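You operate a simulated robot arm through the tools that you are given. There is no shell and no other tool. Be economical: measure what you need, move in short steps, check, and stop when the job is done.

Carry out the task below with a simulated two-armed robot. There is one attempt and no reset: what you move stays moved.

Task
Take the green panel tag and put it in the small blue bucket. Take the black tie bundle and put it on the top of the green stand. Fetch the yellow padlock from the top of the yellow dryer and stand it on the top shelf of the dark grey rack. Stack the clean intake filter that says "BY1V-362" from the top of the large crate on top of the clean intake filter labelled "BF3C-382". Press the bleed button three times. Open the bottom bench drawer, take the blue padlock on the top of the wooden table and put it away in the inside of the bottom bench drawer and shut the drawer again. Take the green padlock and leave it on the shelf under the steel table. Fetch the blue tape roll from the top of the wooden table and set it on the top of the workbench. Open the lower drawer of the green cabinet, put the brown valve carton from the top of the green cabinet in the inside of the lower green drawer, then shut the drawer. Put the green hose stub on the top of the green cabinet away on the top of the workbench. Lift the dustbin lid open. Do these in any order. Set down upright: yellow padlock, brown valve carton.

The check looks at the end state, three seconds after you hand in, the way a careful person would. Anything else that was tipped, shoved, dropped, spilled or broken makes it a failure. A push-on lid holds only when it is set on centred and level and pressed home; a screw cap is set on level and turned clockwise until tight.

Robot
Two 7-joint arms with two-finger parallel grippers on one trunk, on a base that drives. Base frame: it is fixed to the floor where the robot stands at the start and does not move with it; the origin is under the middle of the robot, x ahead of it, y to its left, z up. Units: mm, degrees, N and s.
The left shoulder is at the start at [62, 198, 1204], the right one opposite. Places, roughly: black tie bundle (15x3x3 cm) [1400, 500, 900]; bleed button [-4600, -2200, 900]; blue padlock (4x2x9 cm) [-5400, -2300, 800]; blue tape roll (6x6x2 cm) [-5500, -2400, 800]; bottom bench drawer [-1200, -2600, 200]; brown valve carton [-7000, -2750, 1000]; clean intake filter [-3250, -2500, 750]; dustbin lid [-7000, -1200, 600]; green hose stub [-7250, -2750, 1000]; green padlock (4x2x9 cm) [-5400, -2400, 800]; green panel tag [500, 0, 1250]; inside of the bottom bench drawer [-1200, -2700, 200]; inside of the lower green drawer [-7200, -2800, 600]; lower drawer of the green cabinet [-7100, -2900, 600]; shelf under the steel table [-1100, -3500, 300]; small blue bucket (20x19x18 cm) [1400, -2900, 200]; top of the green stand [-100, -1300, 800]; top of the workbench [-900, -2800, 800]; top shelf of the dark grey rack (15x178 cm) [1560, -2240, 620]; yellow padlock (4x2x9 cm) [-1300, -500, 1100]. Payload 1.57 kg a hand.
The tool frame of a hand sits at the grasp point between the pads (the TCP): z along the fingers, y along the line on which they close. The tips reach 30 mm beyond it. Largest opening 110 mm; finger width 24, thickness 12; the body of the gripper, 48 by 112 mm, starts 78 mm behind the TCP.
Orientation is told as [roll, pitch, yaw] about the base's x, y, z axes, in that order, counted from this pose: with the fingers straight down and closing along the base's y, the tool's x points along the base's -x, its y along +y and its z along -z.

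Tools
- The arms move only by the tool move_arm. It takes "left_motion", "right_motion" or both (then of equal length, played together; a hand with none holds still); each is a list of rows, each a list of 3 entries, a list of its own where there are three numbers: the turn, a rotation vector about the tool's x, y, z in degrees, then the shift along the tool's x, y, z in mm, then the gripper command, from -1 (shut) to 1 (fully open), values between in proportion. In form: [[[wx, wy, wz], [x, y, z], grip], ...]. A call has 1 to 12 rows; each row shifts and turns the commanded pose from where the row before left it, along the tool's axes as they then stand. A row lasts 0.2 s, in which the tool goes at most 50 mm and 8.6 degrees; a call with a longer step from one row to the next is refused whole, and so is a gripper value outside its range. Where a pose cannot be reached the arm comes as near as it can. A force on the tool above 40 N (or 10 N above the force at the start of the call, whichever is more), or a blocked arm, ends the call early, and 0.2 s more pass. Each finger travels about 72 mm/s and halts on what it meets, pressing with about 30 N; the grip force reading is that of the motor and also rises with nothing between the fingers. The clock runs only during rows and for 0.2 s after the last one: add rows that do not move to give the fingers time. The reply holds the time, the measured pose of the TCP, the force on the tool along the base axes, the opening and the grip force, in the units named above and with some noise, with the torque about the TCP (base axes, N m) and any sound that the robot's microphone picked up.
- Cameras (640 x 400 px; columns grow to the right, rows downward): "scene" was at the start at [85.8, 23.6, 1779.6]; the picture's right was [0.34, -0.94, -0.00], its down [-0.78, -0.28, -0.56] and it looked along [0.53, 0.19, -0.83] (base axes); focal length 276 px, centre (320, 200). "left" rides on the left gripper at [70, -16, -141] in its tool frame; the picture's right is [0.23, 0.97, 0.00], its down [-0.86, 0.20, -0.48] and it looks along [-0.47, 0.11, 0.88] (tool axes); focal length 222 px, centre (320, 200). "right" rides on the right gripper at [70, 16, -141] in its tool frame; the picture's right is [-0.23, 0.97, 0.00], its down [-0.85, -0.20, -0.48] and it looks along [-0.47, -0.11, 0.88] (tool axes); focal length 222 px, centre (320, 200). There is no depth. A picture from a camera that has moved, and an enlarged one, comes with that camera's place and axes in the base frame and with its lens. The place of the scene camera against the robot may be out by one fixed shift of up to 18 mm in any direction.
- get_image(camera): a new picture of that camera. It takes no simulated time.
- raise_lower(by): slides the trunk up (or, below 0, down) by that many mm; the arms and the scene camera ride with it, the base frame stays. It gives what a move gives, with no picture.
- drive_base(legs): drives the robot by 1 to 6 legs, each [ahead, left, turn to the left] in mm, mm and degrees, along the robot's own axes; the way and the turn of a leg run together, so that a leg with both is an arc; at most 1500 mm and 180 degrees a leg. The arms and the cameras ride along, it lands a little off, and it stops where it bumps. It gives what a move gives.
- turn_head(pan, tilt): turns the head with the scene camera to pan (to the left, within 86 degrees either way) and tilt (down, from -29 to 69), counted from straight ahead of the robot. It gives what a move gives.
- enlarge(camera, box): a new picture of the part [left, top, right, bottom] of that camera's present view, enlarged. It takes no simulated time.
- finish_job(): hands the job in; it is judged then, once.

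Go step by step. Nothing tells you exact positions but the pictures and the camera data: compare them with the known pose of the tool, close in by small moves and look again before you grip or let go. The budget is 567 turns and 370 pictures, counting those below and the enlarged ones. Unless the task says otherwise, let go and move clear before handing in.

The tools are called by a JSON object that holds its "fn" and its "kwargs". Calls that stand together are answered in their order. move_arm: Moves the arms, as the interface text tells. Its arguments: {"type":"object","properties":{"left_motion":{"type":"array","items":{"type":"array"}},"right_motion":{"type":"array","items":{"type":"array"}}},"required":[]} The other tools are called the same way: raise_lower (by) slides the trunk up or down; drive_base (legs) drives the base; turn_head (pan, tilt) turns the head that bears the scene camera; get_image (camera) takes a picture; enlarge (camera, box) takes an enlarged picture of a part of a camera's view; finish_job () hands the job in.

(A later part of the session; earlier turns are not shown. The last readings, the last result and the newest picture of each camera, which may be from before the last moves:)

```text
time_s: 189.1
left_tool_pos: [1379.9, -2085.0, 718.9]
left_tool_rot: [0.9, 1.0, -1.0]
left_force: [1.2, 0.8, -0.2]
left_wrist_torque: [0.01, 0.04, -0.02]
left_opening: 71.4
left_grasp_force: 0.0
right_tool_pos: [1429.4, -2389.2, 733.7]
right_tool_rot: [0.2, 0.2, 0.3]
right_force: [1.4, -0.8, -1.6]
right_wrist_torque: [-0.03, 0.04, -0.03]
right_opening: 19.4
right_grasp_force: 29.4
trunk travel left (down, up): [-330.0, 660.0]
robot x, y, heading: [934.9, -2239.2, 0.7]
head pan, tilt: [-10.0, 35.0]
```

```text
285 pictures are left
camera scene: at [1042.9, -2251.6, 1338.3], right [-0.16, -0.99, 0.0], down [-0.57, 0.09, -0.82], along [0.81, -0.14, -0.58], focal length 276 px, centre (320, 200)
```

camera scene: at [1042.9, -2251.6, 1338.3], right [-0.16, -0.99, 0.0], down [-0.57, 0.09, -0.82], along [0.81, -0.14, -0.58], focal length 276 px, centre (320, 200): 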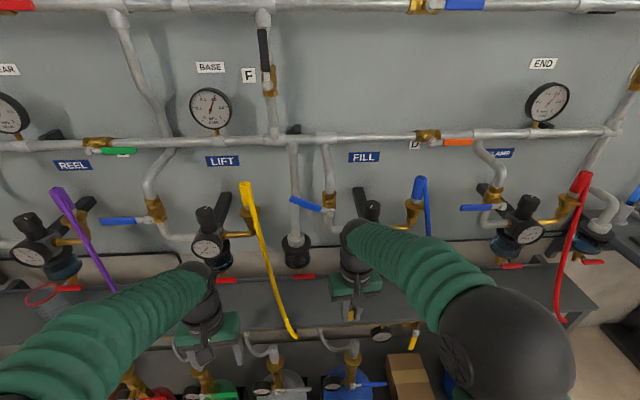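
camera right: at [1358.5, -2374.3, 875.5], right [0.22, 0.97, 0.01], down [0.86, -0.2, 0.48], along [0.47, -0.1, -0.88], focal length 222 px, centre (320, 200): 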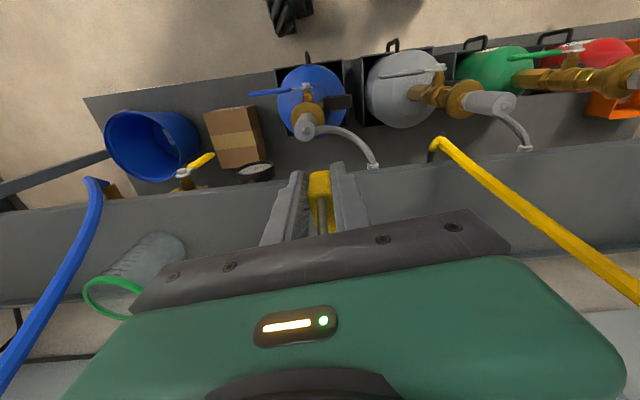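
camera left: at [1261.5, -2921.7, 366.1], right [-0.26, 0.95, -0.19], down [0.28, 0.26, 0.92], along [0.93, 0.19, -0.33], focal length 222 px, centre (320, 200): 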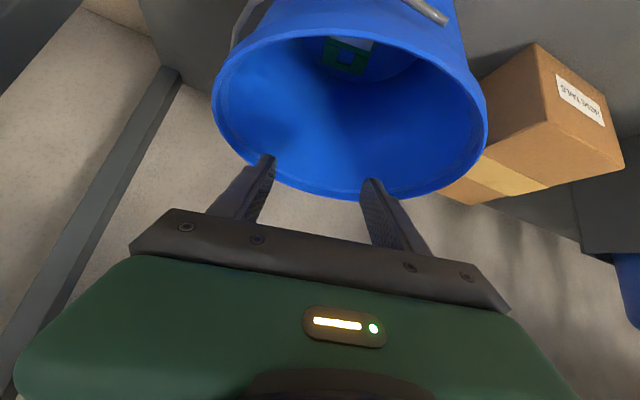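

Shelf edge is x≈1486 here. I'll go to x=1465, y=-2374, descend to 615, then slide in beneath the lever height to x≈1512.

{"fn": "move_arm", "kwargs": {"right_motion": [[[0, 0, 0], [-36, 15, 0], -1], [[0, 0, 0], [0, 0, 40], -1], [[0, 0, 0], [0, 0, 40], -1], [[0, 0, 0], [0, 0, 35], -1]]}}

{"fn": "get_image", "kwargs": {"camera": "right"}}

{"fn": "get_image", "kwargs": {"camera": "scene"}}

```text
time_s: 190.0
left_tool_pos: [1375.6, -2084.1, 720.9]
left_tool_rot: [0.8, 0.7, -1.0]
left_force: [0.6, 0.1, -0.5]
left_wrist_torque: [0.0, 0.05, 0.0]
left_opening: 71.6
left_grasp_force: 0.0
right_tool_pos: [1463.6, -2375.0, 650.3]
right_tool_rot: [0.3, -0.8, 0.2]
right_force: [-18.7, -0.6, 29.7]
right_wrist_torque: [-0.51, 0.44, -0.3]
right_opening: 19.6
right_grasp_force: 30.3
trunk travel left (down, up): [-330.0, 660.0]
robot x, y, heading: [930.7, -2236.3, 0.6]
head pan, tilt: [-10.0, 35.0]
stopped in row 4 (right hand): the force on the tool passed its limit at 147 N (the readings are from after the stop); the commanded pose is now the measured one
```

```text
284 pictures are left
camera right: at [1389.9, -2359.7, 790.3], right [0.22, 0.97, 0.01], down [0.85, -0.2, 0.49], along [0.48, -0.1, -0.87], focal length 222 px, centre (320, 200)
```

right: 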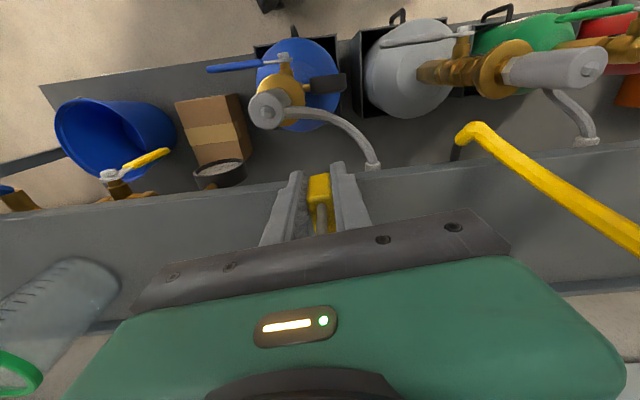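

```text
283 pictures are left
camera scene: at [1037.0, -2249.7, 1339.5], right [-0.17, -0.99, 0.0], down [-0.56, 0.09, -0.82], along [0.81, -0.14, -0.57], focal length 276 px, centre (320, 200)
```

scene: 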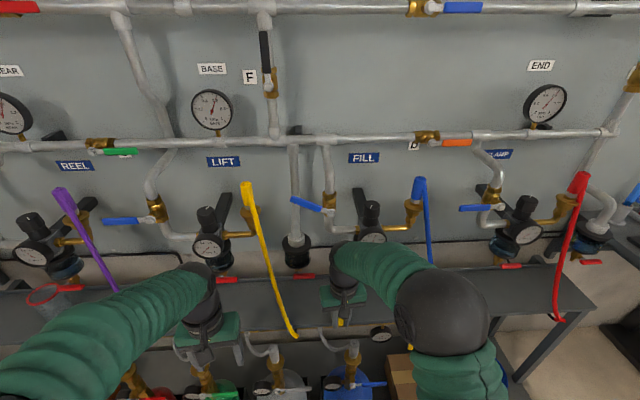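

Contact at the same height again: so the shelf top is really z≈620 and the padlock met its front edge. Lift, check the padlock in the grip.

{"fn": "move_arm", "kwargs": {"right_motion": [[[0, 0, 0], [0, 0, -15], -1], [[0, 0, 0], [0, 0, -15], -1]]}}

{"fn": "enlarge", "kwargs": {"camera": "right", "box": [220, 120, 420, 250]}}

{"fn": "enlarge", "kwargs": {"camera": "scene", "box": [260, 220, 440, 340]}}

```text
time_s: 190.6
left_tool_pos: [1377.1, -2084.1, 720.7]
left_tool_rot: [0.9, 0.9, -1.0]
left_force: [-0.7, 0.1, 0.9]
left_wrist_torque: [-0.01, 0.0, 0.01]
left_opening: 71.5
left_grasp_force: 0.1
right_tool_pos: [1465.9, -2375.8, 676.4]
right_tool_rot: [0.3, -0.9, 0.1]
right_force: [-0.7, -0.4, 0.0]
right_wrist_torque: [0.03, 0.02, -0.01]
right_opening: 19.2
right_grasp_force: 30.0
trunk travel left (down, up): [-330.0, 660.0]
robot x, y, heading: [936.5, -2238.1, 0.6]
head pan, tilt: [-10.0, 35.0]
```

```text
3.08 times, centred on (320, 185) of right
camera zoom: at [1391.7, -2361.1, 817.3], right [0.22, 0.97, 0.01], down [0.85, -0.2, 0.49], along [0.48, -0.1, -0.87], focal length 684 px, centre (320, 246)
```

zoom: 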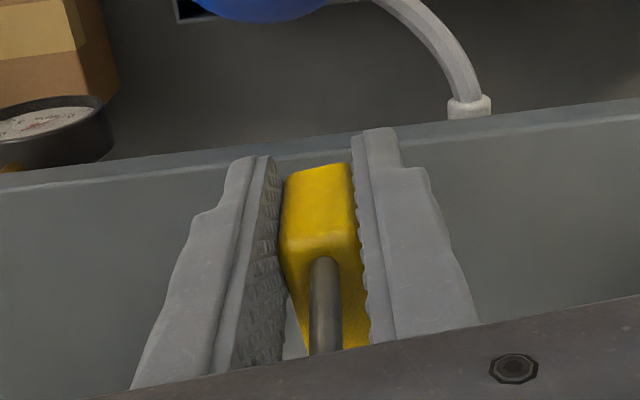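

```text
3.33 times, centred on (350, 280) of scene
camera zoom: at [1041.3, -2251.2, 1338.4], right [-0.17, -0.99, 0.0], down [-0.57, 0.09, -0.82], along [0.81, -0.14, -0.57], focal length 921 px, centre (220, -67)
```

zoom: 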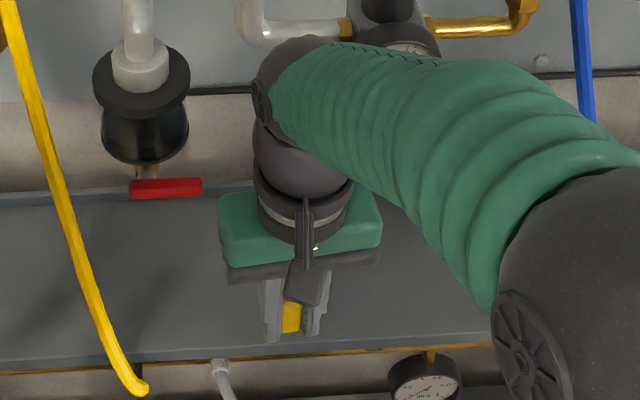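

Padlock still upright in the grip. Move 42 mm further in and lower gently to contact.

{"fn": "move_arm", "kwargs": {"right_motion": [[[0, 0, 0], [-21, 0, 0], -1], [[0, 0, 0], [-21, 0, 0], -1], [[0, 0, 0], [0, 0, 8], -1], [[0, 0, 0], [0, 0, 5], -1]]}}

{"fn": "get_image", "kwargs": {"camera": "right"}}

```text
time_s: 191.2
left_tool_pos: [1376.8, -2083.7, 720.4]
left_tool_rot: [0.8, 0.7, -1.1]
left_force: [0.6, -0.6, -0.5]
left_wrist_torque: [0.0, 0.05, -0.01]
left_opening: 71.4
left_grasp_force: 0.0
right_tool_pos: [1499.8, -2371.0, 677.0]
right_tool_rot: [0.5, -0.1, 0.2]
right_force: [-13.5, 4.0, 5.0]
right_wrist_torque: [-1.33, -1.71, -0.84]
right_opening: 19.5
right_grasp_force: 30.5
trunk travel left (down, up): [-330.0, 660.0]
robot x, y, heading: [937.5, -2234.4, 0.5]
head pan, tilt: [-10.0, 35.0]
stopped in row 3 (right hand): the force on the tool passed its limit at 44 N (the readings are from after the stop); the commanded pose is now the measured one
```

```text
280 pictures are left
camera right: at [1427.1, -2356.2, 818.3], right [0.23, 0.97, 0.01], down [0.85, -0.2, 0.48], along [0.47, -0.1, -0.88], focal length 222 px, centre (320, 200)
```

right: 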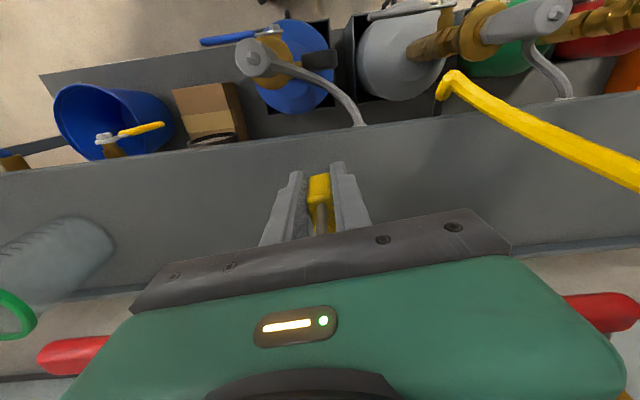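

Gripper touched something at x≈1500; that's far enough in (edge ≈1463). Back 4 mm and lower to contact.

{"fn": "move_arm", "kwargs": {"right_motion": [[[0, 0, 0], [5, 0, 0], -1], [[0, 0, 0], [0, 0, 6], -1], [[0, 0, 0], [0, 0, 5], -1], [[0, 0, 0], [0, 0, 4], -1], [[0, 0, 0], [0, 0, 3], -1], [[0, 0, 0], [0, 0, 3], -1], [[0, 0, 0], [0, 0, 3], -1]]}}

{"fn": "get_image", "kwargs": {"camera": "right"}}

{"fn": "get_image", "kwargs": {"camera": "scene"}}

```text
time_s: 192.8
left_tool_pos: [1376.6, -2084.4, 721.1]
left_tool_rot: [1.0, 0.6, -1.1]
left_force: [0.2, 0.0, 0.6]
left_wrist_torque: [0.0, 0.02, 0.0]
left_opening: 71.6
left_grasp_force: 0.0
right_tool_pos: [1495.2, -2372.6, 653.4]
right_tool_rot: [0.6, -0.3, 0.1]
right_force: [1.3, 0.5, -0.7]
right_wrist_torque: [0.03, -0.02, -0.02]
right_opening: 19.3
right_grasp_force: 29.7
trunk travel left (down, up): [-330.0, 660.0]
robot x, y, heading: [932.7, -2237.0, 0.6]
head pan, tilt: [-10.0, 35.0]
```

```text
279 pictures are left
camera right: at [1423.1, -2358.3, 793.8], right [0.22, 0.97, 0.01], down [0.85, -0.2, 0.48], along [0.47, -0.1, -0.88], focal length 222 px, centre (320, 200)
```

right: 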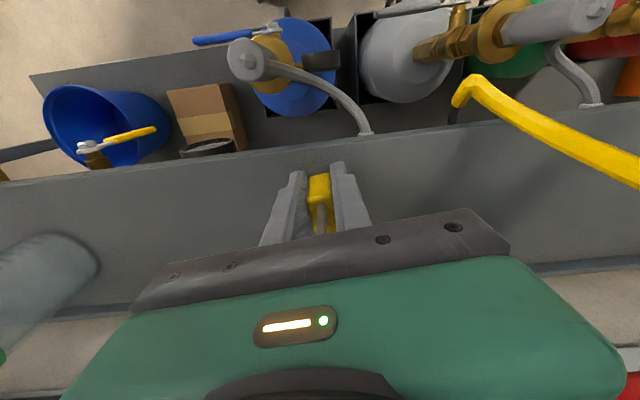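

```text
278 pictures are left
camera scene: at [1042.1, -2251.4, 1338.5], right [-0.17, -0.99, 0.0], down [-0.57, 0.09, -0.82], along [0.81, -0.14, -0.58], focal length 276 px, centre (320, 200)
```

scene: 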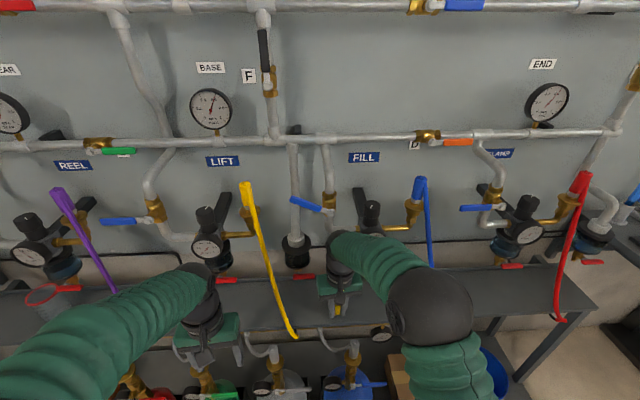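

No contact yet; better geometry now gives the shelf at z≈568, edge ≈1480. I continue down in small steps.

{"fn": "move_arm", "kwargs": {"right_motion": [[[0, 0, 0], [-8, 0, 10], -1], [[0, 0, 0], [-6, 0, 10], -1], [[0, 0, 0], [0, 0, 8], -1], [[0, 0, 0], [0, 0, 6], -1], [[0, 0, 0], [0, 0, 4], -1], [[0, 0, 0], [0, 0, 4], -1], [[0, 0, 0], [0, 0, 4], -1], [[0, 0, 0], [0, 0, 3], -1], [[0, 0, 0], [0, 0, 3], -1]]}}

{"fn": "get_image", "kwargs": {"camera": "right"}}

{"fn": "enlarge", "kwargs": {"camera": "scene", "box": [260, 180, 440, 340]}}

```text
time_s: 193.3
left_tool_pos: [1374.2, -2084.3, 723.6]
left_tool_rot: [0.8, 0.5, -1.1]
left_force: [-1.0, 0.2, 0.7]
left_wrist_torque: [-0.02, 0.0, -0.02]
left_opening: 71.6
left_grasp_force: 0.1
right_tool_pos: [1497.8, -2372.0, 650.0]
right_tool_rot: [0.4, 0.0, 0.1]
right_force: [-16.4, -1.2, 27.1]
right_wrist_torque: [-0.47, 0.43, -0.3]
right_opening: 19.5
right_grasp_force: 29.7
trunk travel left (down, up): [-330.0, 660.0]
robot x, y, heading: [937.8, -2236.6, 0.5]
head pan, tilt: [-10.0, 35.0]
stopped in row 2 (right hand): the force on the tool passed its limit at 44 N (the readings are from after the stop); the commanded pose is now the measured one
```

```text
277 pictures are left
camera right: at [1426.6, -2357.5, 791.4], right [0.23, 0.97, 0.01], down [0.85, -0.2, 0.48], along [0.47, -0.1, -0.88], focal length 222 px, centre (320, 200)
```

right: 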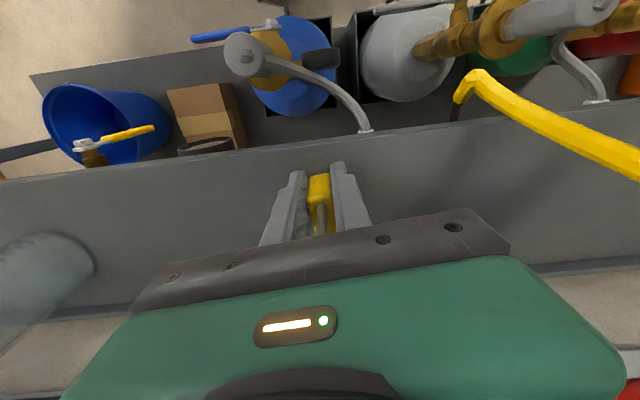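

```text
2.50 times, centred on (350, 260) of scene
camera zoom: at [1035.9, -2249.9, 1339.7], right [-0.17, -0.99, 0.0], down [-0.56, 0.09, -0.82], along [0.81, -0.14, -0.57], focal length 691 px, centre (245, 50)
```

zoom: 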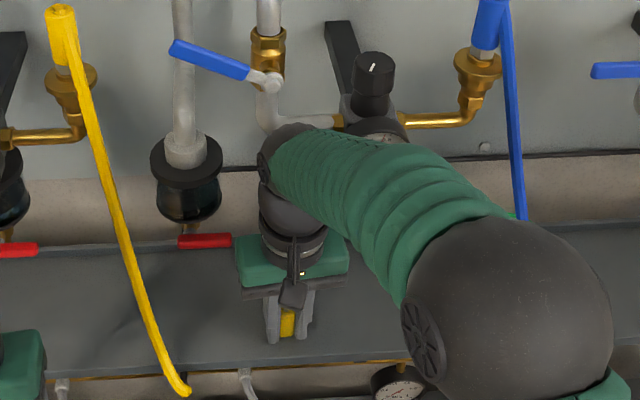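

Contact again at TCP z=650 with matching forces, so this is the shelf top at ≈620 (within the noise of my estimate). The padlock is resting on it, fully inside the edge (≈1465). Check uprightness, then open.

{"fn": "enlarge", "kwargs": {"camera": "right", "box": [220, 100, 420, 240]}}

```text
2.86 times, centred on (320, 170) of right
camera zoom: at [1426.6, -2357.5, 791.4], right [0.23, 0.97, 0.01], down [0.85, -0.2, 0.48], along [0.47, -0.1, -0.88], focal length 635 px, centre (320, 286)
```

zoom: 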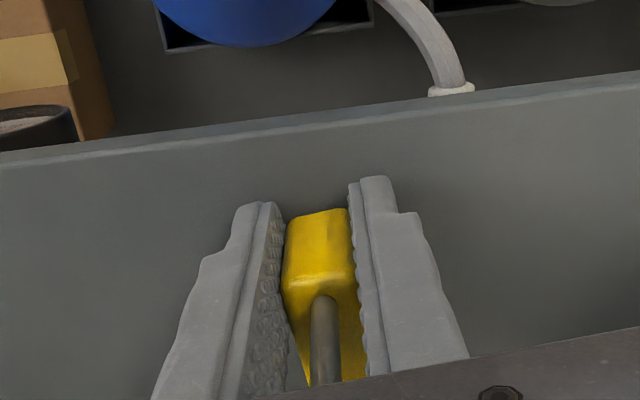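

Fingertips touch the shelf and the padlock is upright between them. Open slowly.

{"fn": "move_arm", "kwargs": {"right_motion": [[[0, 0, 0], [0, 0, -1], -0.55], [[0, 0, 0], [0, 0, 0], -0.5], [[0, 0, 0], [0, 0, 0], -0.35], [[0, 0, 0], [0, 0, 0], -0.2], [[0, 0, 0], [0, 0, 0], -0.2]]}}

{"fn": "get_image", "kwargs": {"camera": "right"}}

```text
time_s: 194.5
left_tool_pos: [1373.8, -2082.0, 723.4]
left_tool_rot: [0.8, 0.4, -1.1]
left_force: [0.4, -0.1, 0.2]
left_wrist_torque: [0.03, 0.05, 0.02]
left_opening: 71.3
left_grasp_force: 0.1
right_tool_pos: [1498.4, -2370.0, 649.3]
right_tool_rot: [0.4, -0.1, 0.0]
right_force: [-17.7, 8.2, 29.3]
right_wrist_torque: [1.63, 0.58, -0.71]
right_opening: 23.3
right_grasp_force: 0.0
trunk travel left (down, up): [-330.0, 660.0]
robot x, y, heading: [933.9, -2234.5, 0.7]
head pan, tilt: [-10.0, 35.0]
```

```text
274 pictures are left
camera right: at [1426.2, -2355.8, 791.2], right [0.23, 0.97, 0.01], down [0.85, -0.2, 0.48], along [0.47, -0.1, -0.88], focal length 222 px, centre (320, 200)
```

right: 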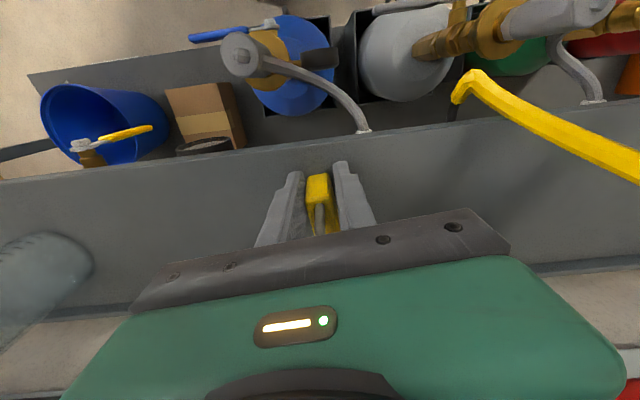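

The fingertips are still pressed on the shelf, hampering the opening. Raise 3 mm and open more.

{"fn": "move_arm", "kwargs": {"right_motion": [[[0, 0, 0], [2, 0, -3], -0.2], [[0, 0, 0], [0, 0, 0], -0.1], [[0, 0, 0], [0, 0, 0], -0.1], [[0, 0, 0], [0, 0, 0], -0.1]]}}

{"fn": "get_image", "kwargs": {"camera": "right"}}

```text
time_s: 195.5
left_tool_pos: [1375.6, -2083.2, 721.8]
left_tool_rot: [0.9, 0.7, -1.1]
left_force: [-1.3, 0.4, -0.5]
left_wrist_torque: [0.01, -0.03, 0.0]
left_opening: 71.6
left_grasp_force: 0.0
right_tool_pos: [1497.4, -2370.8, 649.5]
right_tool_rot: [0.4, -0.1, 0.0]
right_force: [2.1, 7.9, 7.6]
right_wrist_torque: [-0.02, 0.07, -0.04]
right_opening: 42.3
right_grasp_force: 0.0
trunk travel left (down, up): [-330.0, 660.0]
robot x, y, heading: [932.6, -2234.3, 0.5]
head pan, tilt: [-10.0, 35.0]
```

```text
273 pictures are left
camera right: at [1427.4, -2356.8, 791.5], right [0.23, 0.97, 0.01], down [0.85, -0.2, 0.48], along [0.47, -0.1, -0.88], focal length 222 px, centre (320, 200)
```

right: 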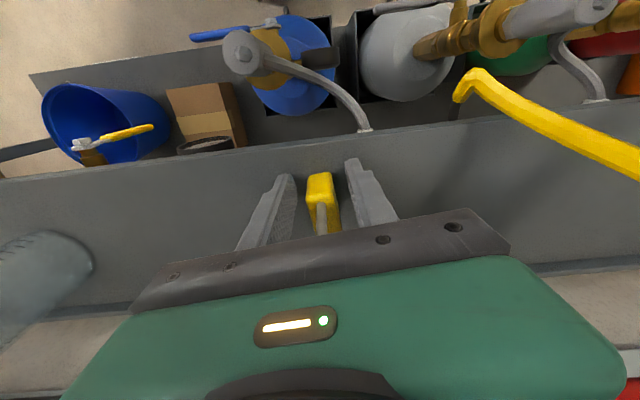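

Padlock stands free. Rise straight up along the way I came, then back out.

{"fn": "move_arm", "kwargs": {"right_motion": [[[0, 0, 0], [2, 0, -10], -0.1], [[0, 0, 0], [1, 0, -20], -0.1], [[0, 0, 0], [0, 0, -40], -0.1], [[0, 0, 0], [0, 0, -40], -0.1], [[0, 0, 0], [40, 0, 0], -0.1], [[0, 0, 0], [40, 0, 0], -0.1], [[0, 0, 0], [40, 0, 0], -0.1]]}}

{"fn": "get_image", "kwargs": {"camera": "right"}}

{"fn": "get_image", "kwargs": {"camera": "scene"}}

```text
time_s: 196.1
left_tool_pos: [1377.1, -2086.4, 719.6]
left_tool_rot: [0.9, 0.9, -1.1]
left_force: [-0.6, 0.2, -0.4]
left_wrist_torque: [0.0, -0.03, 0.0]
left_opening: 71.4
left_grasp_force: 0.0
right_tool_pos: [1489.4, -2374.2, 663.2]
right_tool_rot: [0.6, 1.6, 0.1]
right_force: [13.5, -2.5, -30.9]
right_wrist_torque: [2.0, 2.61, 0.87]
right_opening: 49.5
right_grasp_force: 0.1
trunk travel left (down, up): [-330.0, 660.0]
robot x, y, heading: [937.4, -2237.3, 0.5]
head pan, tilt: [-10.0, 35.0]
stopped in row 2 (right hand): the force on the tool passed its limit at 54 N (the readings are from after the stop); the commanded pose is now the measured one
```

```text
272 pictures are left
camera right: at [1423.0, -2360.7, 806.2], right [0.23, 0.97, 0.0], down [0.87, -0.2, 0.45], along [0.44, -0.1, -0.89], focal length 222 px, centre (320, 200)
```

right: 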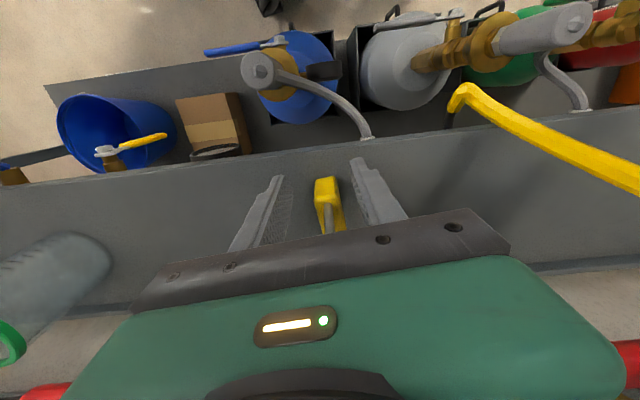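

```text
271 pictures are left
camera scene: at [1049.1, -2254.4, 1337.0], right [-0.17, -0.99, 0.0], down [-0.57, 0.1, -0.81], along [0.8, -0.13, -0.58], focal length 276 px, centre (320, 200)
```

scene: 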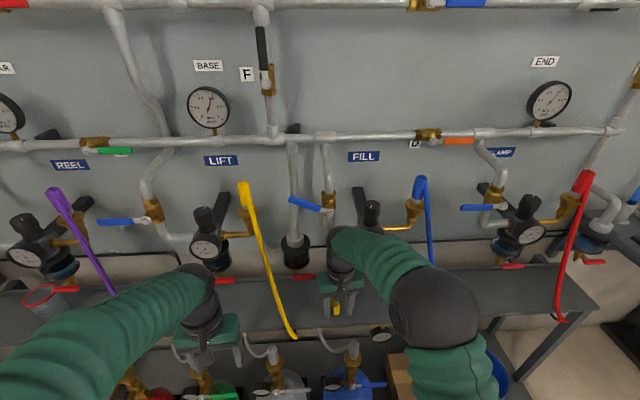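

Rising is blocked by a red drain handle above the gripper's right front corner. I ease down a little and slide straight back (fingers pass either side of the padlock).

{"fn": "move_arm", "kwargs": {"right_motion": [[[0, 0, 0], [4, 0, 6], 0], [[0, 0, 0], [15, 0, 0], 0], [[0, 0, 0], [20, 0, 0], 0], [[0, 0, 0], [20, 0, 0], 0]]}}

{"fn": "get_image", "kwargs": {"camera": "right"}}

```text
time_s: 197.1
left_tool_pos: [1375.0, -2084.7, 722.4]
left_tool_rot: [0.9, 0.5, -1.1]
left_force: [0.1, 0.9, -1.0]
left_wrist_torque: [0.02, 0.01, 0.05]
left_opening: 71.5
left_grasp_force: 0.1
right_tool_pos: [1428.8, -2371.1, 665.3]
right_tool_rot: [0.4, 1.1, -0.1]
right_force: [0.4, -0.2, 0.1]
right_wrist_torque: [0.0, 0.0, 0.0]
right_opening: 55.1
right_grasp_force: 0.0
trunk travel left (down, up): [-330.0, 660.0]
robot x, y, heading: [938.1, -2237.7, 0.4]
head pan, tilt: [-10.0, 35.0]
```

```text
270 pictures are left
camera right: at [1359.4, -2357.7, 807.9], right [0.23, 0.97, 0.0], down [0.86, -0.21, 0.46], along [0.45, -0.1, -0.89], focal length 222 px, centre (320, 200)
```

right: 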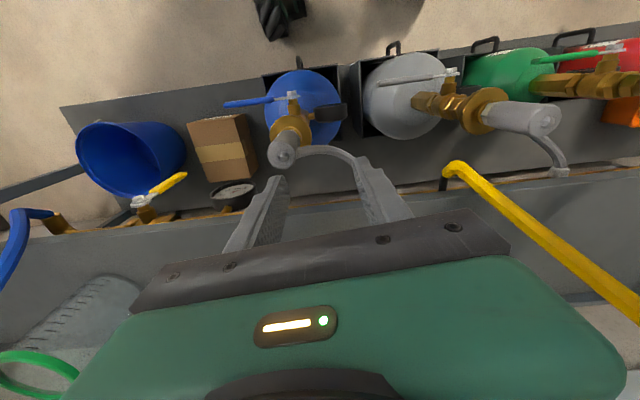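

Clear. Raise the hand and look at the padlock and lever.

{"fn": "move_arm", "kwargs": {"right_motion": [[[0, 0, 0], [10, 0, -40], 0], [[0, 0, 0], [20, 0, -40], 0], [[0, 0, 0], [30, 0, -30], 0], [[0, 0, 0], [40, -20, 0], 0], [[0, 0, 0], [40, -25, 0], 0], [[0, 0, 0], [30, -35, 0], 0]]}}

{"fn": "enlarge", "kwargs": {"camera": "scene", "box": [200, 150, 460, 330]}}

```text
time_s: 198.5
left_tool_pos: [1374.5, -2086.7, 723.3]
left_tool_rot: [0.8, 0.6, -1.1]
left_force: [0.4, -0.2, 0.9]
left_wrist_torque: [0.0, 0.0, -0.01]
left_opening: 71.3
left_grasp_force: 0.1
right_tool_pos: [1261.0, -2454.2, 777.9]
right_tool_rot: [0.5, 1.1, -0.1]
right_force: [0.4, 0.3, -0.5]
right_wrist_torque: [-0.01, 0.0, -0.02]
right_opening: 55.1
right_grasp_force: 0.1
trunk travel left (down, up): [-330.0, 660.0]
robot x, y, heading: [934.0, -2233.5, 0.3]
head pan, tilt: [-10.0, 35.0]
```

```text
2.22 times, centred on (330, 240) of scene
camera zoom: at [1039.6, -2253.1, 1338.7], right [-0.17, -0.99, 0.0], down [-0.57, 0.1, -0.82], along [0.81, -0.14, -0.57], focal length 614 px, centre (298, 111)
```

zoom: 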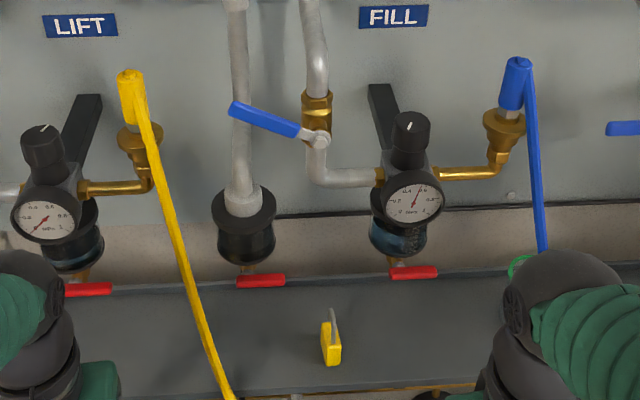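

The padlock stands upright on the shelf. The blue FILL lever was knocked ~25° up; I'll restore it by pressing its tip down with closed, horizontal fingers. Back up, raise, and tilt the right hand forward.

{"fn": "drive_base", "kwargs": {"legs": [[-150, 0, 0]]}}

{"fn": "raise_lower", "kwargs": {"by": 200}}

{"fn": "move_arm", "kwargs": {"right_motion": [[[0, -8, 0], [-30, 0, 0], -1], [[0, -8, 0], [-20, 0, 20], -1], [[0, -8, 0], [-20, 0, 20], -1], [[0, -8, 0], [-20, 0, 20], -1], [[0, -8, 0], [0, 0, 20], -1], [[0, -8, 0], [0, 0, 20], -1], [[0, -8, 0], [0, 0, 20], -1], [[0, -8, 0], [0, 0, 10], -1], [[0, -8, 0], [0, 0, 0], -1], [[0, -8, 0], [0, 0, 0], -1], [[0, -8, 0], [0, 0, 0], -1]]}}

{"fn": "get_image", "kwargs": {"camera": "right"}}

{"fn": "get_image", "kwargs": {"camera": "scene"}}

```text
time_s: 199.8
left_tool_pos: [1221.1, -2085.4, 723.3]
left_tool_rot: [0.9, 0.3, -0.9]
left_force: [-0.1, -0.4, 0.3]
left_wrist_torque: [0.01, -0.04, 0.03]
left_opening: 71.5
left_grasp_force: 0.0
right_tool_pos: [1108.3, -2455.5, 775.7]
right_tool_rot: [0.5, 0.9, 0.1]
right_force: [0.1, -0.3, -0.8]
right_wrist_torque: [0.01, -0.03, 0.01]
right_opening: 55.0
right_grasp_force: 0.0
trunk travel left (down, up): [-330.0, 660.0]
robot x, y, heading: [781.1, -2234.0, 0.4]
head pan, tilt: [-10.0, 35.0]
```

```text
time_s: 202.0
left_tool_pos: [1221.6, -2085.9, 921.9]
left_tool_rot: [0.9, 0.5, -1.0]
left_force: [-0.7, -0.1, 0.0]
left_wrist_torque: [0.0, 0.02, 0.0]
left_opening: 71.6
left_grasp_force: 0.0
right_tool_pos: [1108.7, -2454.6, 977.2]
right_tool_rot: [0.5, 1.1, 0.0]
right_force: [0.9, 0.6, 0.1]
right_wrist_torque: [0.0, 0.01, 0.0]
right_opening: 55.0
right_grasp_force: 0.1
trunk travel left (down, up): [-530.0, 460.0]
robot x, y, heading: [782.5, -2239.6, 0.6]
head pan, tilt: [-10.0, 35.0]
```

```text
time_s: 204.4
left_tool_pos: [1222.2, -2086.7, 923.4]
left_tool_rot: [1.0, 0.5, -0.9]
left_force: [0.2, 1.1, -0.1]
left_wrist_torque: [-0.03, 0.02, 0.0]
left_opening: 71.6
left_grasp_force: 0.1
right_tool_pos: [1322.8, -2490.4, 994.4]
right_tool_rot: [2.7, -77.7, -3.4]
right_force: [-0.3, 0.4, 0.6]
right_wrist_torque: [-0.02, 0.01, -0.02]
right_opening: 0.0
right_grasp_force: 21.2
right hand out of reach, approached as far as the arm can: row 5, 6, 7, 8, 9, 10, 11
trunk travel left (down, up): [-530.0, 460.0]
robot x, y, heading: [784.3, -2238.2, 0.6]
head pan, tilt: [-10.0, 35.0]
```

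```text
268 pictures are left
camera right: at [1168.1, -2473.5, 956.2], right [0.06, 0.97, 0.23], down [-0.29, -0.21, 0.94], along [0.96, -0.12, 0.27], focal length 222 px, centre (320, 200)
```

right: 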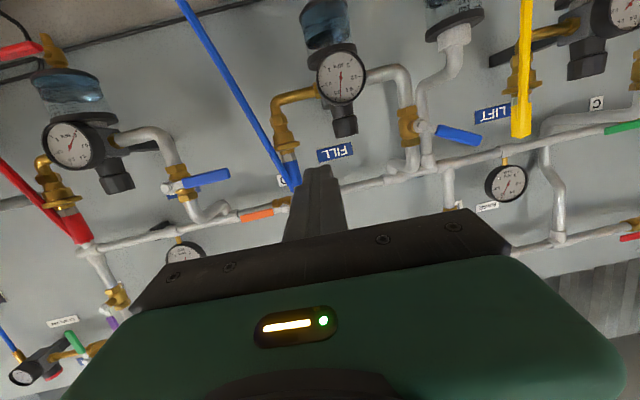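

```text
267 pictures are left
camera scene: at [888.8, -2253.9, 1538.5], right [-0.16, -0.99, 0.0], down [-0.57, 0.09, -0.82], along [0.81, -0.13, -0.58], focal length 276 px, centre (320, 200)
```

scene: 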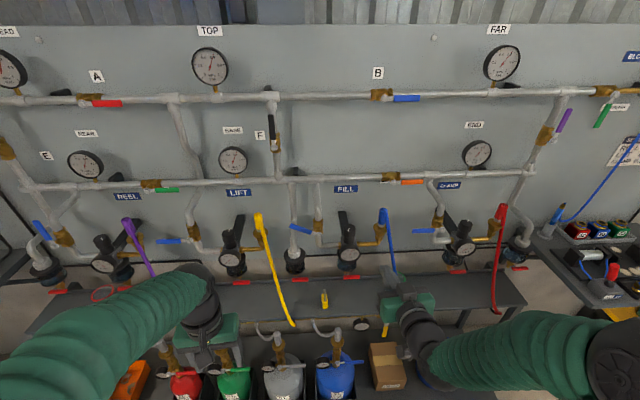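

Triangulated: lever pivot ≈[1517, -2356, 971], tip ≈[1510, -2275, 1016]. Plan: fingers to [1460, -2290, 1045] first, then in over the lever and press down.

{"fn": "move_arm", "kwargs": {"right_motion": [[[0, 0, 0], [0, 45, 0], -1], [[0, 0, 0], [0, 45, 0], -1], [[0, 0, 0], [0, 45, 0], -1], [[0, 0, 0], [0, 45, 0], -1], [[0, 0, 0], [-25, 20, -5], -1], [[0, 0, 0], [-25, 0, -5], -1], [[0, 0, 0], [-9, 0, 40], -1], [[0, 0, 0], [-9, 0, 40], -1], [[0, 0, 0], [-9, 0, 40], -1]]}}

{"fn": "get_image", "kwargs": {"camera": "right"}}

{"fn": "enlarge", "kwargs": {"camera": "scene", "box": [220, 160, 420, 300]}}

```text
time_s: 206.4
left_tool_pos: [1222.7, -2086.3, 921.8]
left_tool_rot: [0.8, 0.5, -1.1]
left_force: [-0.5, 0.7, -0.1]
left_wrist_torque: [0.01, 0.0, 0.0]
left_opening: 71.4
left_grasp_force: 0.1
right_tool_pos: [1420.5, -2336.1, 1155.9]
right_tool_rot: [48.8, -78.7, -49.4]
right_force: [-0.6, -0.6, -0.7]
right_wrist_torque: [-0.03, 0.01, 0.0]
right_opening: 0.1
right_grasp_force: 21.4
right hand out of reach, approached as far as the arm can: row 1, 2, 3, 4
trunk travel left (down, up): [-530.0, 460.0]
robot x, y, heading: [783.8, -2237.7, 0.7]
head pan, tilt: [-10.0, 35.0]
stopped in row 9 (right hand): the arm was blocked; the commanded pose is now the measured one
```

```text
266 pictures are left
camera right: at [1269.5, -2311.0, 1108.4], right [0.05, 0.93, 0.36], down [-0.37, -0.32, 0.87], along [0.93, -0.18, 0.33], focal length 222 px, centre (320, 200)
```

right: 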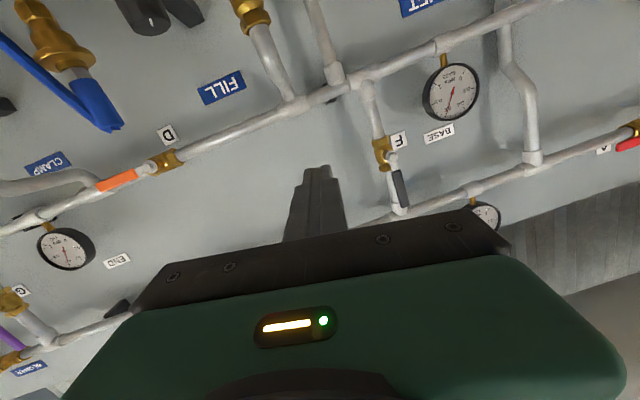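

```text
2.86 times, centred on (320, 230) of scene
camera zoom: at [889.7, -2254.5, 1537.0], right [-0.16, -0.99, 0.0], down [-0.57, 0.1, -0.82], along [0.81, -0.13, -0.58], focal length 790 px, centre (320, 114)
```

zoom: 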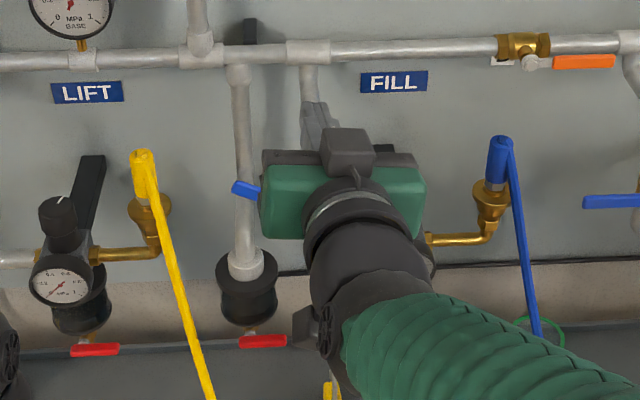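

The arm is near its limits there. I back the hand off, shift the base left and lower the trunk so the target lies in front of the right shoulder.

{"fn": "move_arm", "kwargs": {"right_motion": [[[0, 0, 0], [0, 0, -40], -1], [[0, 0, 0], [0, 0, -40], -1]]}}

{"fn": "drive_base", "kwargs": {"legs": [[0, 150, 0]]}}

{"fn": "raise_lower", "kwargs": {"by": -110}}

{"fn": "get_image", "kwargs": {"camera": "right"}}

{"fn": "get_image", "kwargs": {"camera": "scene"}}

```text
time_s: 207.0
left_tool_pos: [1219.2, -2086.8, 923.9]
left_tool_rot: [1.1, 0.3, -1.1]
left_force: [-0.9, -0.6, 0.1]
left_wrist_torque: [0.02, -0.05, 0.03]
left_opening: 71.3
left_grasp_force: 0.1
right_tool_pos: [1339.0, -2337.3, 1167.0]
right_tool_rot: [49.5, -79.0, -50.2]
right_force: [-0.1, 0.9, -0.1]
right_wrist_torque: [0.0, 0.01, 0.0]
right_opening: 0.0
right_grasp_force: 21.1
trunk travel left (down, up): [-530.0, 460.0]
robot x, y, heading: [783.0, -2238.8, 0.7]
head pan, tilt: [-10.0, 35.0]
```

```text
time_s: 208.4
left_tool_pos: [1218.0, -1942.5, 924.2]
left_tool_rot: [1.2, 0.4, -1.0]
left_force: [-0.4, -0.3, 0.0]
left_wrist_torque: [-0.03, -0.02, -0.01]
left_opening: 71.5
left_grasp_force: 0.0
right_tool_pos: [1337.3, -2192.1, 1165.3]
right_tool_rot: [50.0, -78.7, -50.6]
right_force: [0.1, 0.0, -0.3]
right_wrist_torque: [0.0, -0.01, -0.02]
right_opening: 0.3
right_grasp_force: 21.3
trunk travel left (down, up): [-530.0, 460.0]
robot x, y, heading: [783.5, -2087.7, 0.3]
head pan, tilt: [-10.0, 35.0]
```

```text
time_s: 209.8
left_tool_pos: [1217.7, -1937.8, 812.9]
left_tool_rot: [0.8, 0.4, -1.0]
left_force: [0.0, 0.0, -0.1]
left_wrist_torque: [0.0, 0.0, 0.03]
left_opening: 71.5
left_grasp_force: 0.1
right_tool_pos: [1336.6, -2186.3, 1056.3]
right_tool_rot: [49.3, -78.9, -49.9]
right_force: [-0.2, -0.8, 0.5]
right_wrist_torque: [-0.02, 0.0, 0.02]
right_opening: 0.1
right_grasp_force: 20.7
trunk travel left (down, up): [-420.0, 570.0]
robot x, y, heading: [780.8, -2089.0, 0.7]
head pan, tilt: [-10.0, 35.0]
```

```text
264 pictures are left
camera right: at [1187.0, -2161.7, 1008.5], right [0.05, 0.93, 0.36], down [-0.37, -0.32, 0.87], along [0.93, -0.18, 0.33], focal length 222 px, centre (320, 200)
```

right: 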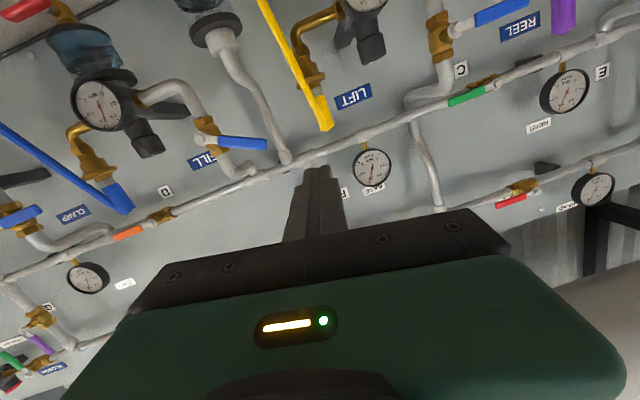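

```text
263 pictures are left
camera scene: at [886.5, -2108.1, 1428.6], right [-0.16, -0.99, 0.0], down [-0.57, 0.1, -0.82], along [0.81, -0.13, -0.57], focal length 276 px, centre (320, 200)
```

scene: 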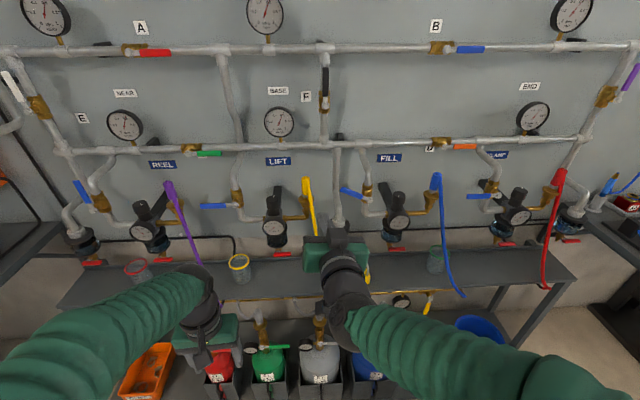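

Tip confirmed at ≈[1513, -2270, 1017]. Move the fingers to y≈-2288 and forward.

{"fn": "move_arm", "kwargs": {"right_motion": [[[0, 0, 0], [-4.9, -33.5, 0], -1], [[0, 0, 0], [-4.9, -33.5, 0], -1], [[0, 0, 0], [-4.9, -33.5, 0], -1], [[0, 0, 0], [-4, 1, 40], -1], [[0, 0, 0], [-4, 1, 40], -1], [[0, 0, 0], [-2, 1, 30], -1]]}}

{"fn": "get_image", "kwargs": {"camera": "right"}}

{"fn": "enlarge", "kwargs": {"camera": "scene", "box": [260, 120, 440, 260]}}

```text
time_s: 211.2
left_tool_pos: [1217.5, -1936.1, 811.9]
left_tool_rot: [0.8, 0.5, -0.9]
left_force: [0.8, 0.3, -0.9]
left_wrist_torque: [0.0, 0.0, 0.01]
left_opening: 71.6
left_grasp_force: 0.0
right_tool_pos: [1448.7, -2286.8, 1051.8]
right_tool_rot: [48.7, -78.8, -49.3]
right_force: [-0.5, 0.7, 0.3]
right_wrist_torque: [0.02, 0.01, 0.01]
right_opening: 0.2
right_grasp_force: 21.4
trunk travel left (down, up): [-420.0, 570.0]
robot x, y, heading: [781.5, -2086.9, 0.6]
head pan, tilt: [-10.0, 35.0]
```

```text
262 pictures are left
camera right: at [1299.2, -2261.2, 1004.4], right [0.05, 0.93, 0.36], down [-0.37, -0.32, 0.87], along [0.93, -0.18, 0.33], focal length 222 px, centre (320, 200)
```

right: 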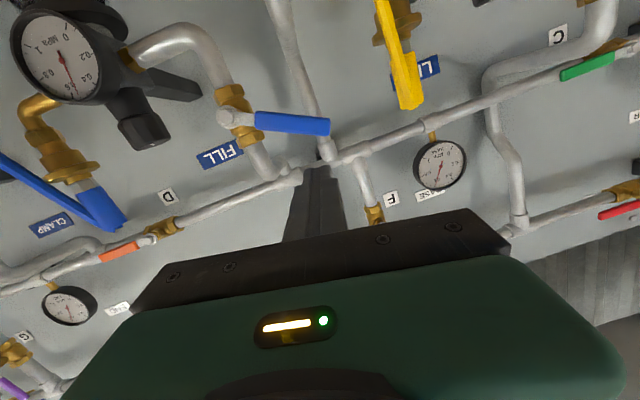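

```text
2.86 times, centred on (350, 190) of scene
camera zoom: at [888.5, -2105.7, 1428.4], right [-0.16, -0.99, 0.0], down [-0.57, 0.09, -0.82], along [0.81, -0.13, -0.58], focal length 790 px, centre (234, 229)
```

zoom: 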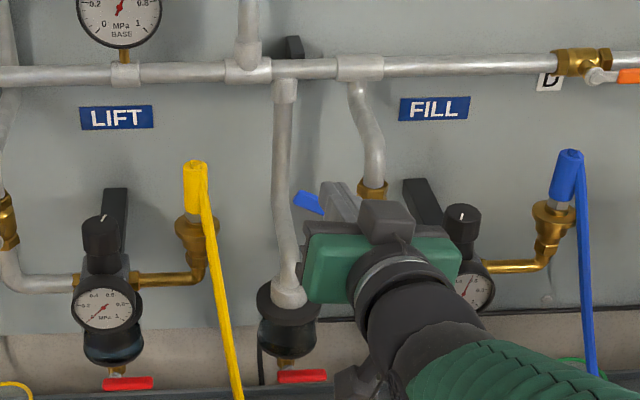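

Fingers are just above the lever. Forward 40 mm, then press down stepwise.

{"fn": "move_arm", "kwargs": {"right_motion": [[[0, 0, 0], [-3, 0, 20], -1], [[0, 0, 0], [-3, 0, 20], -1], [[0, 0, 0], [10, -1.4, 1.3], -1], [[0, 0, 0], [10, -1.4, 1.3], -1], [[0, 0, 0], [8, -1.1, 1], -1]]}}

{"fn": "get_image", "kwargs": {"camera": "right"}}

```text
time_s: 212.4
left_tool_pos: [1216.2, -1934.2, 813.6]
left_tool_rot: [0.7, 0.3, -1.0]
left_force: [0.3, -0.2, -0.1]
left_wrist_torque: [0.02, 0.01, 0.01]
left_opening: 71.5
left_grasp_force: 0.1
right_tool_pos: [1487.2, -2284.1, 1027.9]
right_tool_rot: [49.4, -79.1, -49.9]
right_force: [-3.9, 1.9, 4.6]
right_wrist_torque: [-0.02, -0.07, 0.05]
right_opening: 0.1
right_grasp_force: 21.4
trunk travel left (down, up): [-420.0, 570.0]
robot x, y, heading: [781.7, -2088.0, 0.6]
head pan, tilt: [-10.0, 35.0]
```

```text
260 pictures are left
camera right: at [1337.4, -2259.6, 978.7], right [0.04, 0.93, 0.36], down [-0.37, -0.32, 0.87], along [0.93, -0.17, 0.33], focal length 222 px, centre (320, 200)
```

right: 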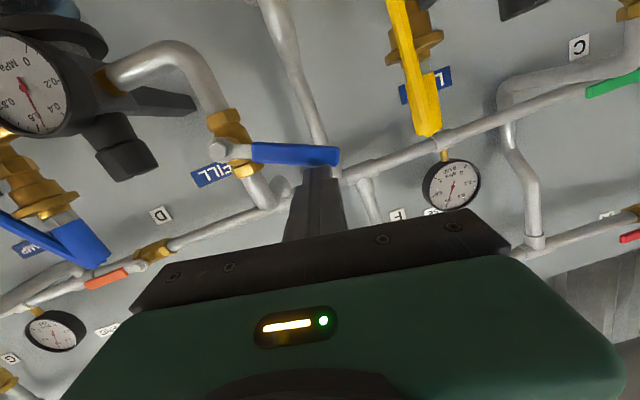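

In contact with the lever. Press further down.

{"fn": "move_arm", "kwargs": {"right_motion": [[[0, 0, 0], [8, -1.1, 1], -1], [[0, 0, 0], [8, -1.1, 1], -1], [[0, 0, 0], [6, -0.8, 0.8], -1]]}}

{"fn": "get_image", "kwargs": {"camera": "right"}}

{"fn": "get_image", "kwargs": {"camera": "scene"}}

```text
time_s: 213.2
left_tool_pos: [1217.3, -1932.8, 813.8]
left_tool_rot: [0.7, 0.2, -0.9]
left_force: [0.4, -0.2, -0.3]
left_wrist_torque: [0.02, 0.0, 0.02]
left_opening: 71.9
left_grasp_force: 0.0
right_tool_pos: [1487.0, -2280.9, 1004.3]
right_tool_rot: [48.5, -79.2, -48.8]
right_force: [-9.4, 10.4, 5.1]
right_wrist_torque: [0.07, -0.09, 0.26]
right_opening: 0.2
right_grasp_force: 21.5
trunk travel left (down, up): [-420.0, 570.0]
robot x, y, heading: [782.2, -2091.6, 0.7]
head pan, tilt: [-10.0, 35.0]
```

```text
259 pictures are left
camera right: at [1337.2, -2256.5, 955.6], right [0.04, 0.93, 0.36], down [-0.37, -0.32, 0.87], along [0.93, -0.17, 0.33], focal length 222 px, centre (320, 200)
```

right: 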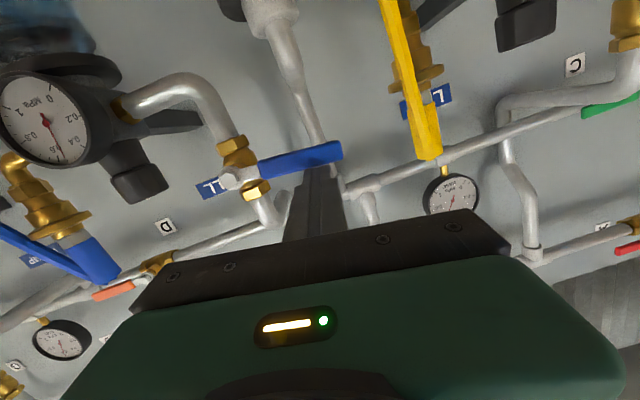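

```text
258 pictures are left
camera scene: at [883.4, -2100.5, 1428.9], right [-0.16, -0.99, 0.0], down [-0.57, 0.09, -0.82], along [0.81, -0.13, -0.57], focal length 276 px, centre (320, 200)
```

scene: 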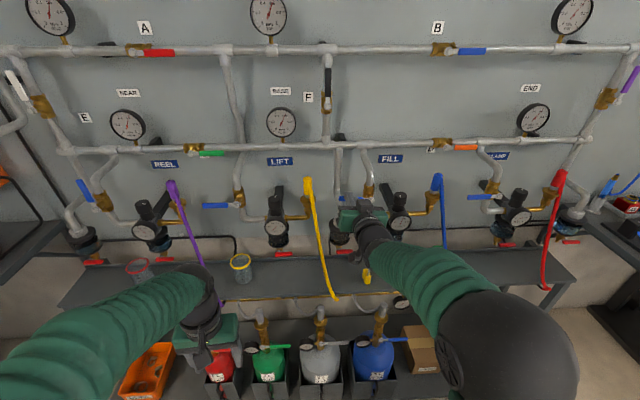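

About 5° left to horizontal. Press 7 mm more.

{"fn": "move_arm", "kwargs": {"right_motion": [[[0, 0, 0], [4, -0.5, 0.5], -1], [[0, 0, 0], [3.5, -0.5, 0.5], -1]]}}

{"fn": "get_image", "kwargs": {"camera": "right"}}

```text
time_s: 213.8
left_tool_pos: [1216.5, -1933.2, 814.6]
left_tool_rot: [0.7, 0.3, -0.9]
left_force: [0.0, 0.5, -0.5]
left_wrist_torque: [-0.02, 0.0, 0.0]
left_opening: 71.6
left_grasp_force: 0.0
right_tool_pos: [1486.9, -2283.3, 995.2]
right_tool_rot: [48.4, -79.1, -49.0]
right_force: [-6.7, 7.9, 5.1]
right_wrist_torque: [0.03, -0.06, 0.12]
right_opening: 0.2
right_grasp_force: 21.5
trunk travel left (down, up): [-420.0, 570.0]
robot x, y, heading: [784.1, -2086.4, 0.6]
head pan, tilt: [-10.0, 35.0]
```

```text
257 pictures are left
camera right: at [1336.6, -2258.3, 947.6], right [0.05, 0.93, 0.36], down [-0.37, -0.32, 0.87], along [0.93, -0.18, 0.33], focal length 222 px, centre (320, 200)
```

right: 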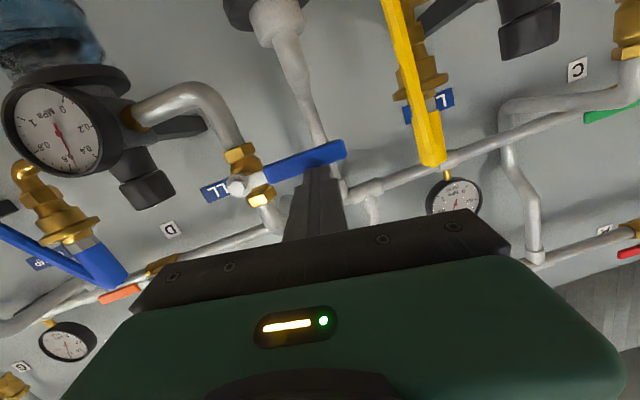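

Lever horizontal again. Disengage upward a little and retreat, then compare with neighbours.

{"fn": "move_arm", "kwargs": {"right_motion": [[[0, 0, 0], [-8, 1, -1], -1], [[0, 0, 0], [0, 0, -40], -1], [[0, 0, 0], [0, 0, -45], -1], [[0, 0, 0], [0, 0, -45], -1]]}}

{"fn": "drive_base", "kwargs": {"legs": [[-250, 0, 0]]}}

{"fn": "enlarge", "kwargs": {"camera": "scene", "box": [150, 130, 550, 350]}}

```text
time_s: 214.8
left_tool_pos: [1217.9, -1935.5, 814.3]
left_tool_rot: [0.7, 0.4, -1.1]
left_force: [0.6, -0.1, 0.1]
left_wrist_torque: [0.01, 0.0, 0.02]
left_opening: 71.6
left_grasp_force: 0.1
right_tool_pos: [1356.2, -2286.0, 1021.5]
right_tool_rot: [49.4, -79.1, -49.9]
right_force: [-0.4, -0.3, 0.2]
right_wrist_torque: [-0.01, 0.04, 0.02]
right_opening: 0.0
right_grasp_force: 21.7
trunk travel left (down, up): [-420.0, 570.0]
robot x, y, heading: [779.5, -2085.4, 0.9]
head pan, tilt: [-10.0, 35.0]
```

```text
time_s: 216.7
left_tool_pos: [968.9, -1939.0, 812.1]
left_tool_rot: [0.8, 0.4, -1.2]
left_force: [-0.2, 0.3, 0.2]
left_wrist_torque: [0.03, -0.01, 0.03]
left_opening: 71.6
left_grasp_force: 0.1
right_tool_pos: [1108.3, -2291.0, 1020.1]
right_tool_rot: [48.9, -79.0, -49.8]
right_force: [-0.1, 0.3, -0.2]
right_wrist_torque: [-0.01, 0.04, 0.01]
right_opening: 0.1
right_grasp_force: 20.9
trunk travel left (down, up): [-420.0, 570.0]
robot x, y, heading: [529.1, -2094.4, 0.5]
head pan, tilt: [-10.0, 35.0]
```

```text
1.60 times, centred on (350, 240) of scene
camera zoom: at [635.9, -2107.8, 1428.6], right [-0.17, -0.99, 0.0], down [-0.57, 0.1, -0.82], along [0.81, -0.14, -0.57], focal length 442 px, centre (272, 136)
```

zoom: 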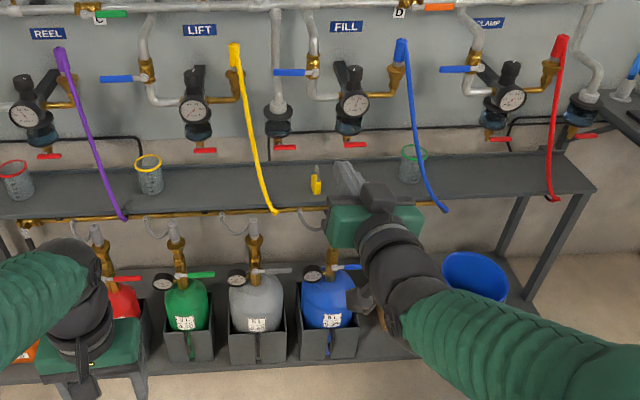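

Everything at the rack looks right: lever horizontal, padlock upright. Now I fold the right hand back down and head west to the filter crate.

{"fn": "move_arm", "kwargs": {"right_motion": [[[0, 8, 0], [0, 0, -20], -0.5], [[0, 8, 0], [0, 0, -20], -0.5], [[0, 8, 0], [0, 0, -20], 0], [[0, 8, 0], [0, 0, -20], 0], [[0, 8, 0], [10, 0, -10], 0], [[0, 8, 0], [20, 0, 0], 0], [[0, 8, 0], [20, 0, 0], 0], [[0, 8, 0], [20, 0, 0], 0], [[0, 8, 0], [20, 0, 0], 0], [[0, 7, 0], [20, 0, 0], 0]]}}

```text
time_s: 218.8
left_tool_pos: [967.9, -1940.6, 813.8]
left_tool_rot: [0.8, 0.5, -1.1]
left_force: [-0.5, -0.2, 0.3]
left_wrist_torque: [0.03, -0.03, -0.05]
left_opening: 71.5
left_grasp_force: 0.0
right_tool_pos: [930.2, -2283.8, 1003.0]
right_tool_rot: [8.3, -3.7, -1.8]
right_force: [-0.8, -0.6, -0.1]
right_wrist_torque: [0.0, 0.02, -0.02]
right_opening: 54.9
right_grasp_force: 0.0
trunk travel left (down, up): [-420.0, 570.0]
robot x, y, heading: [530.9, -2092.3, 0.6]
head pan, tilt: [-10.0, 35.0]
```

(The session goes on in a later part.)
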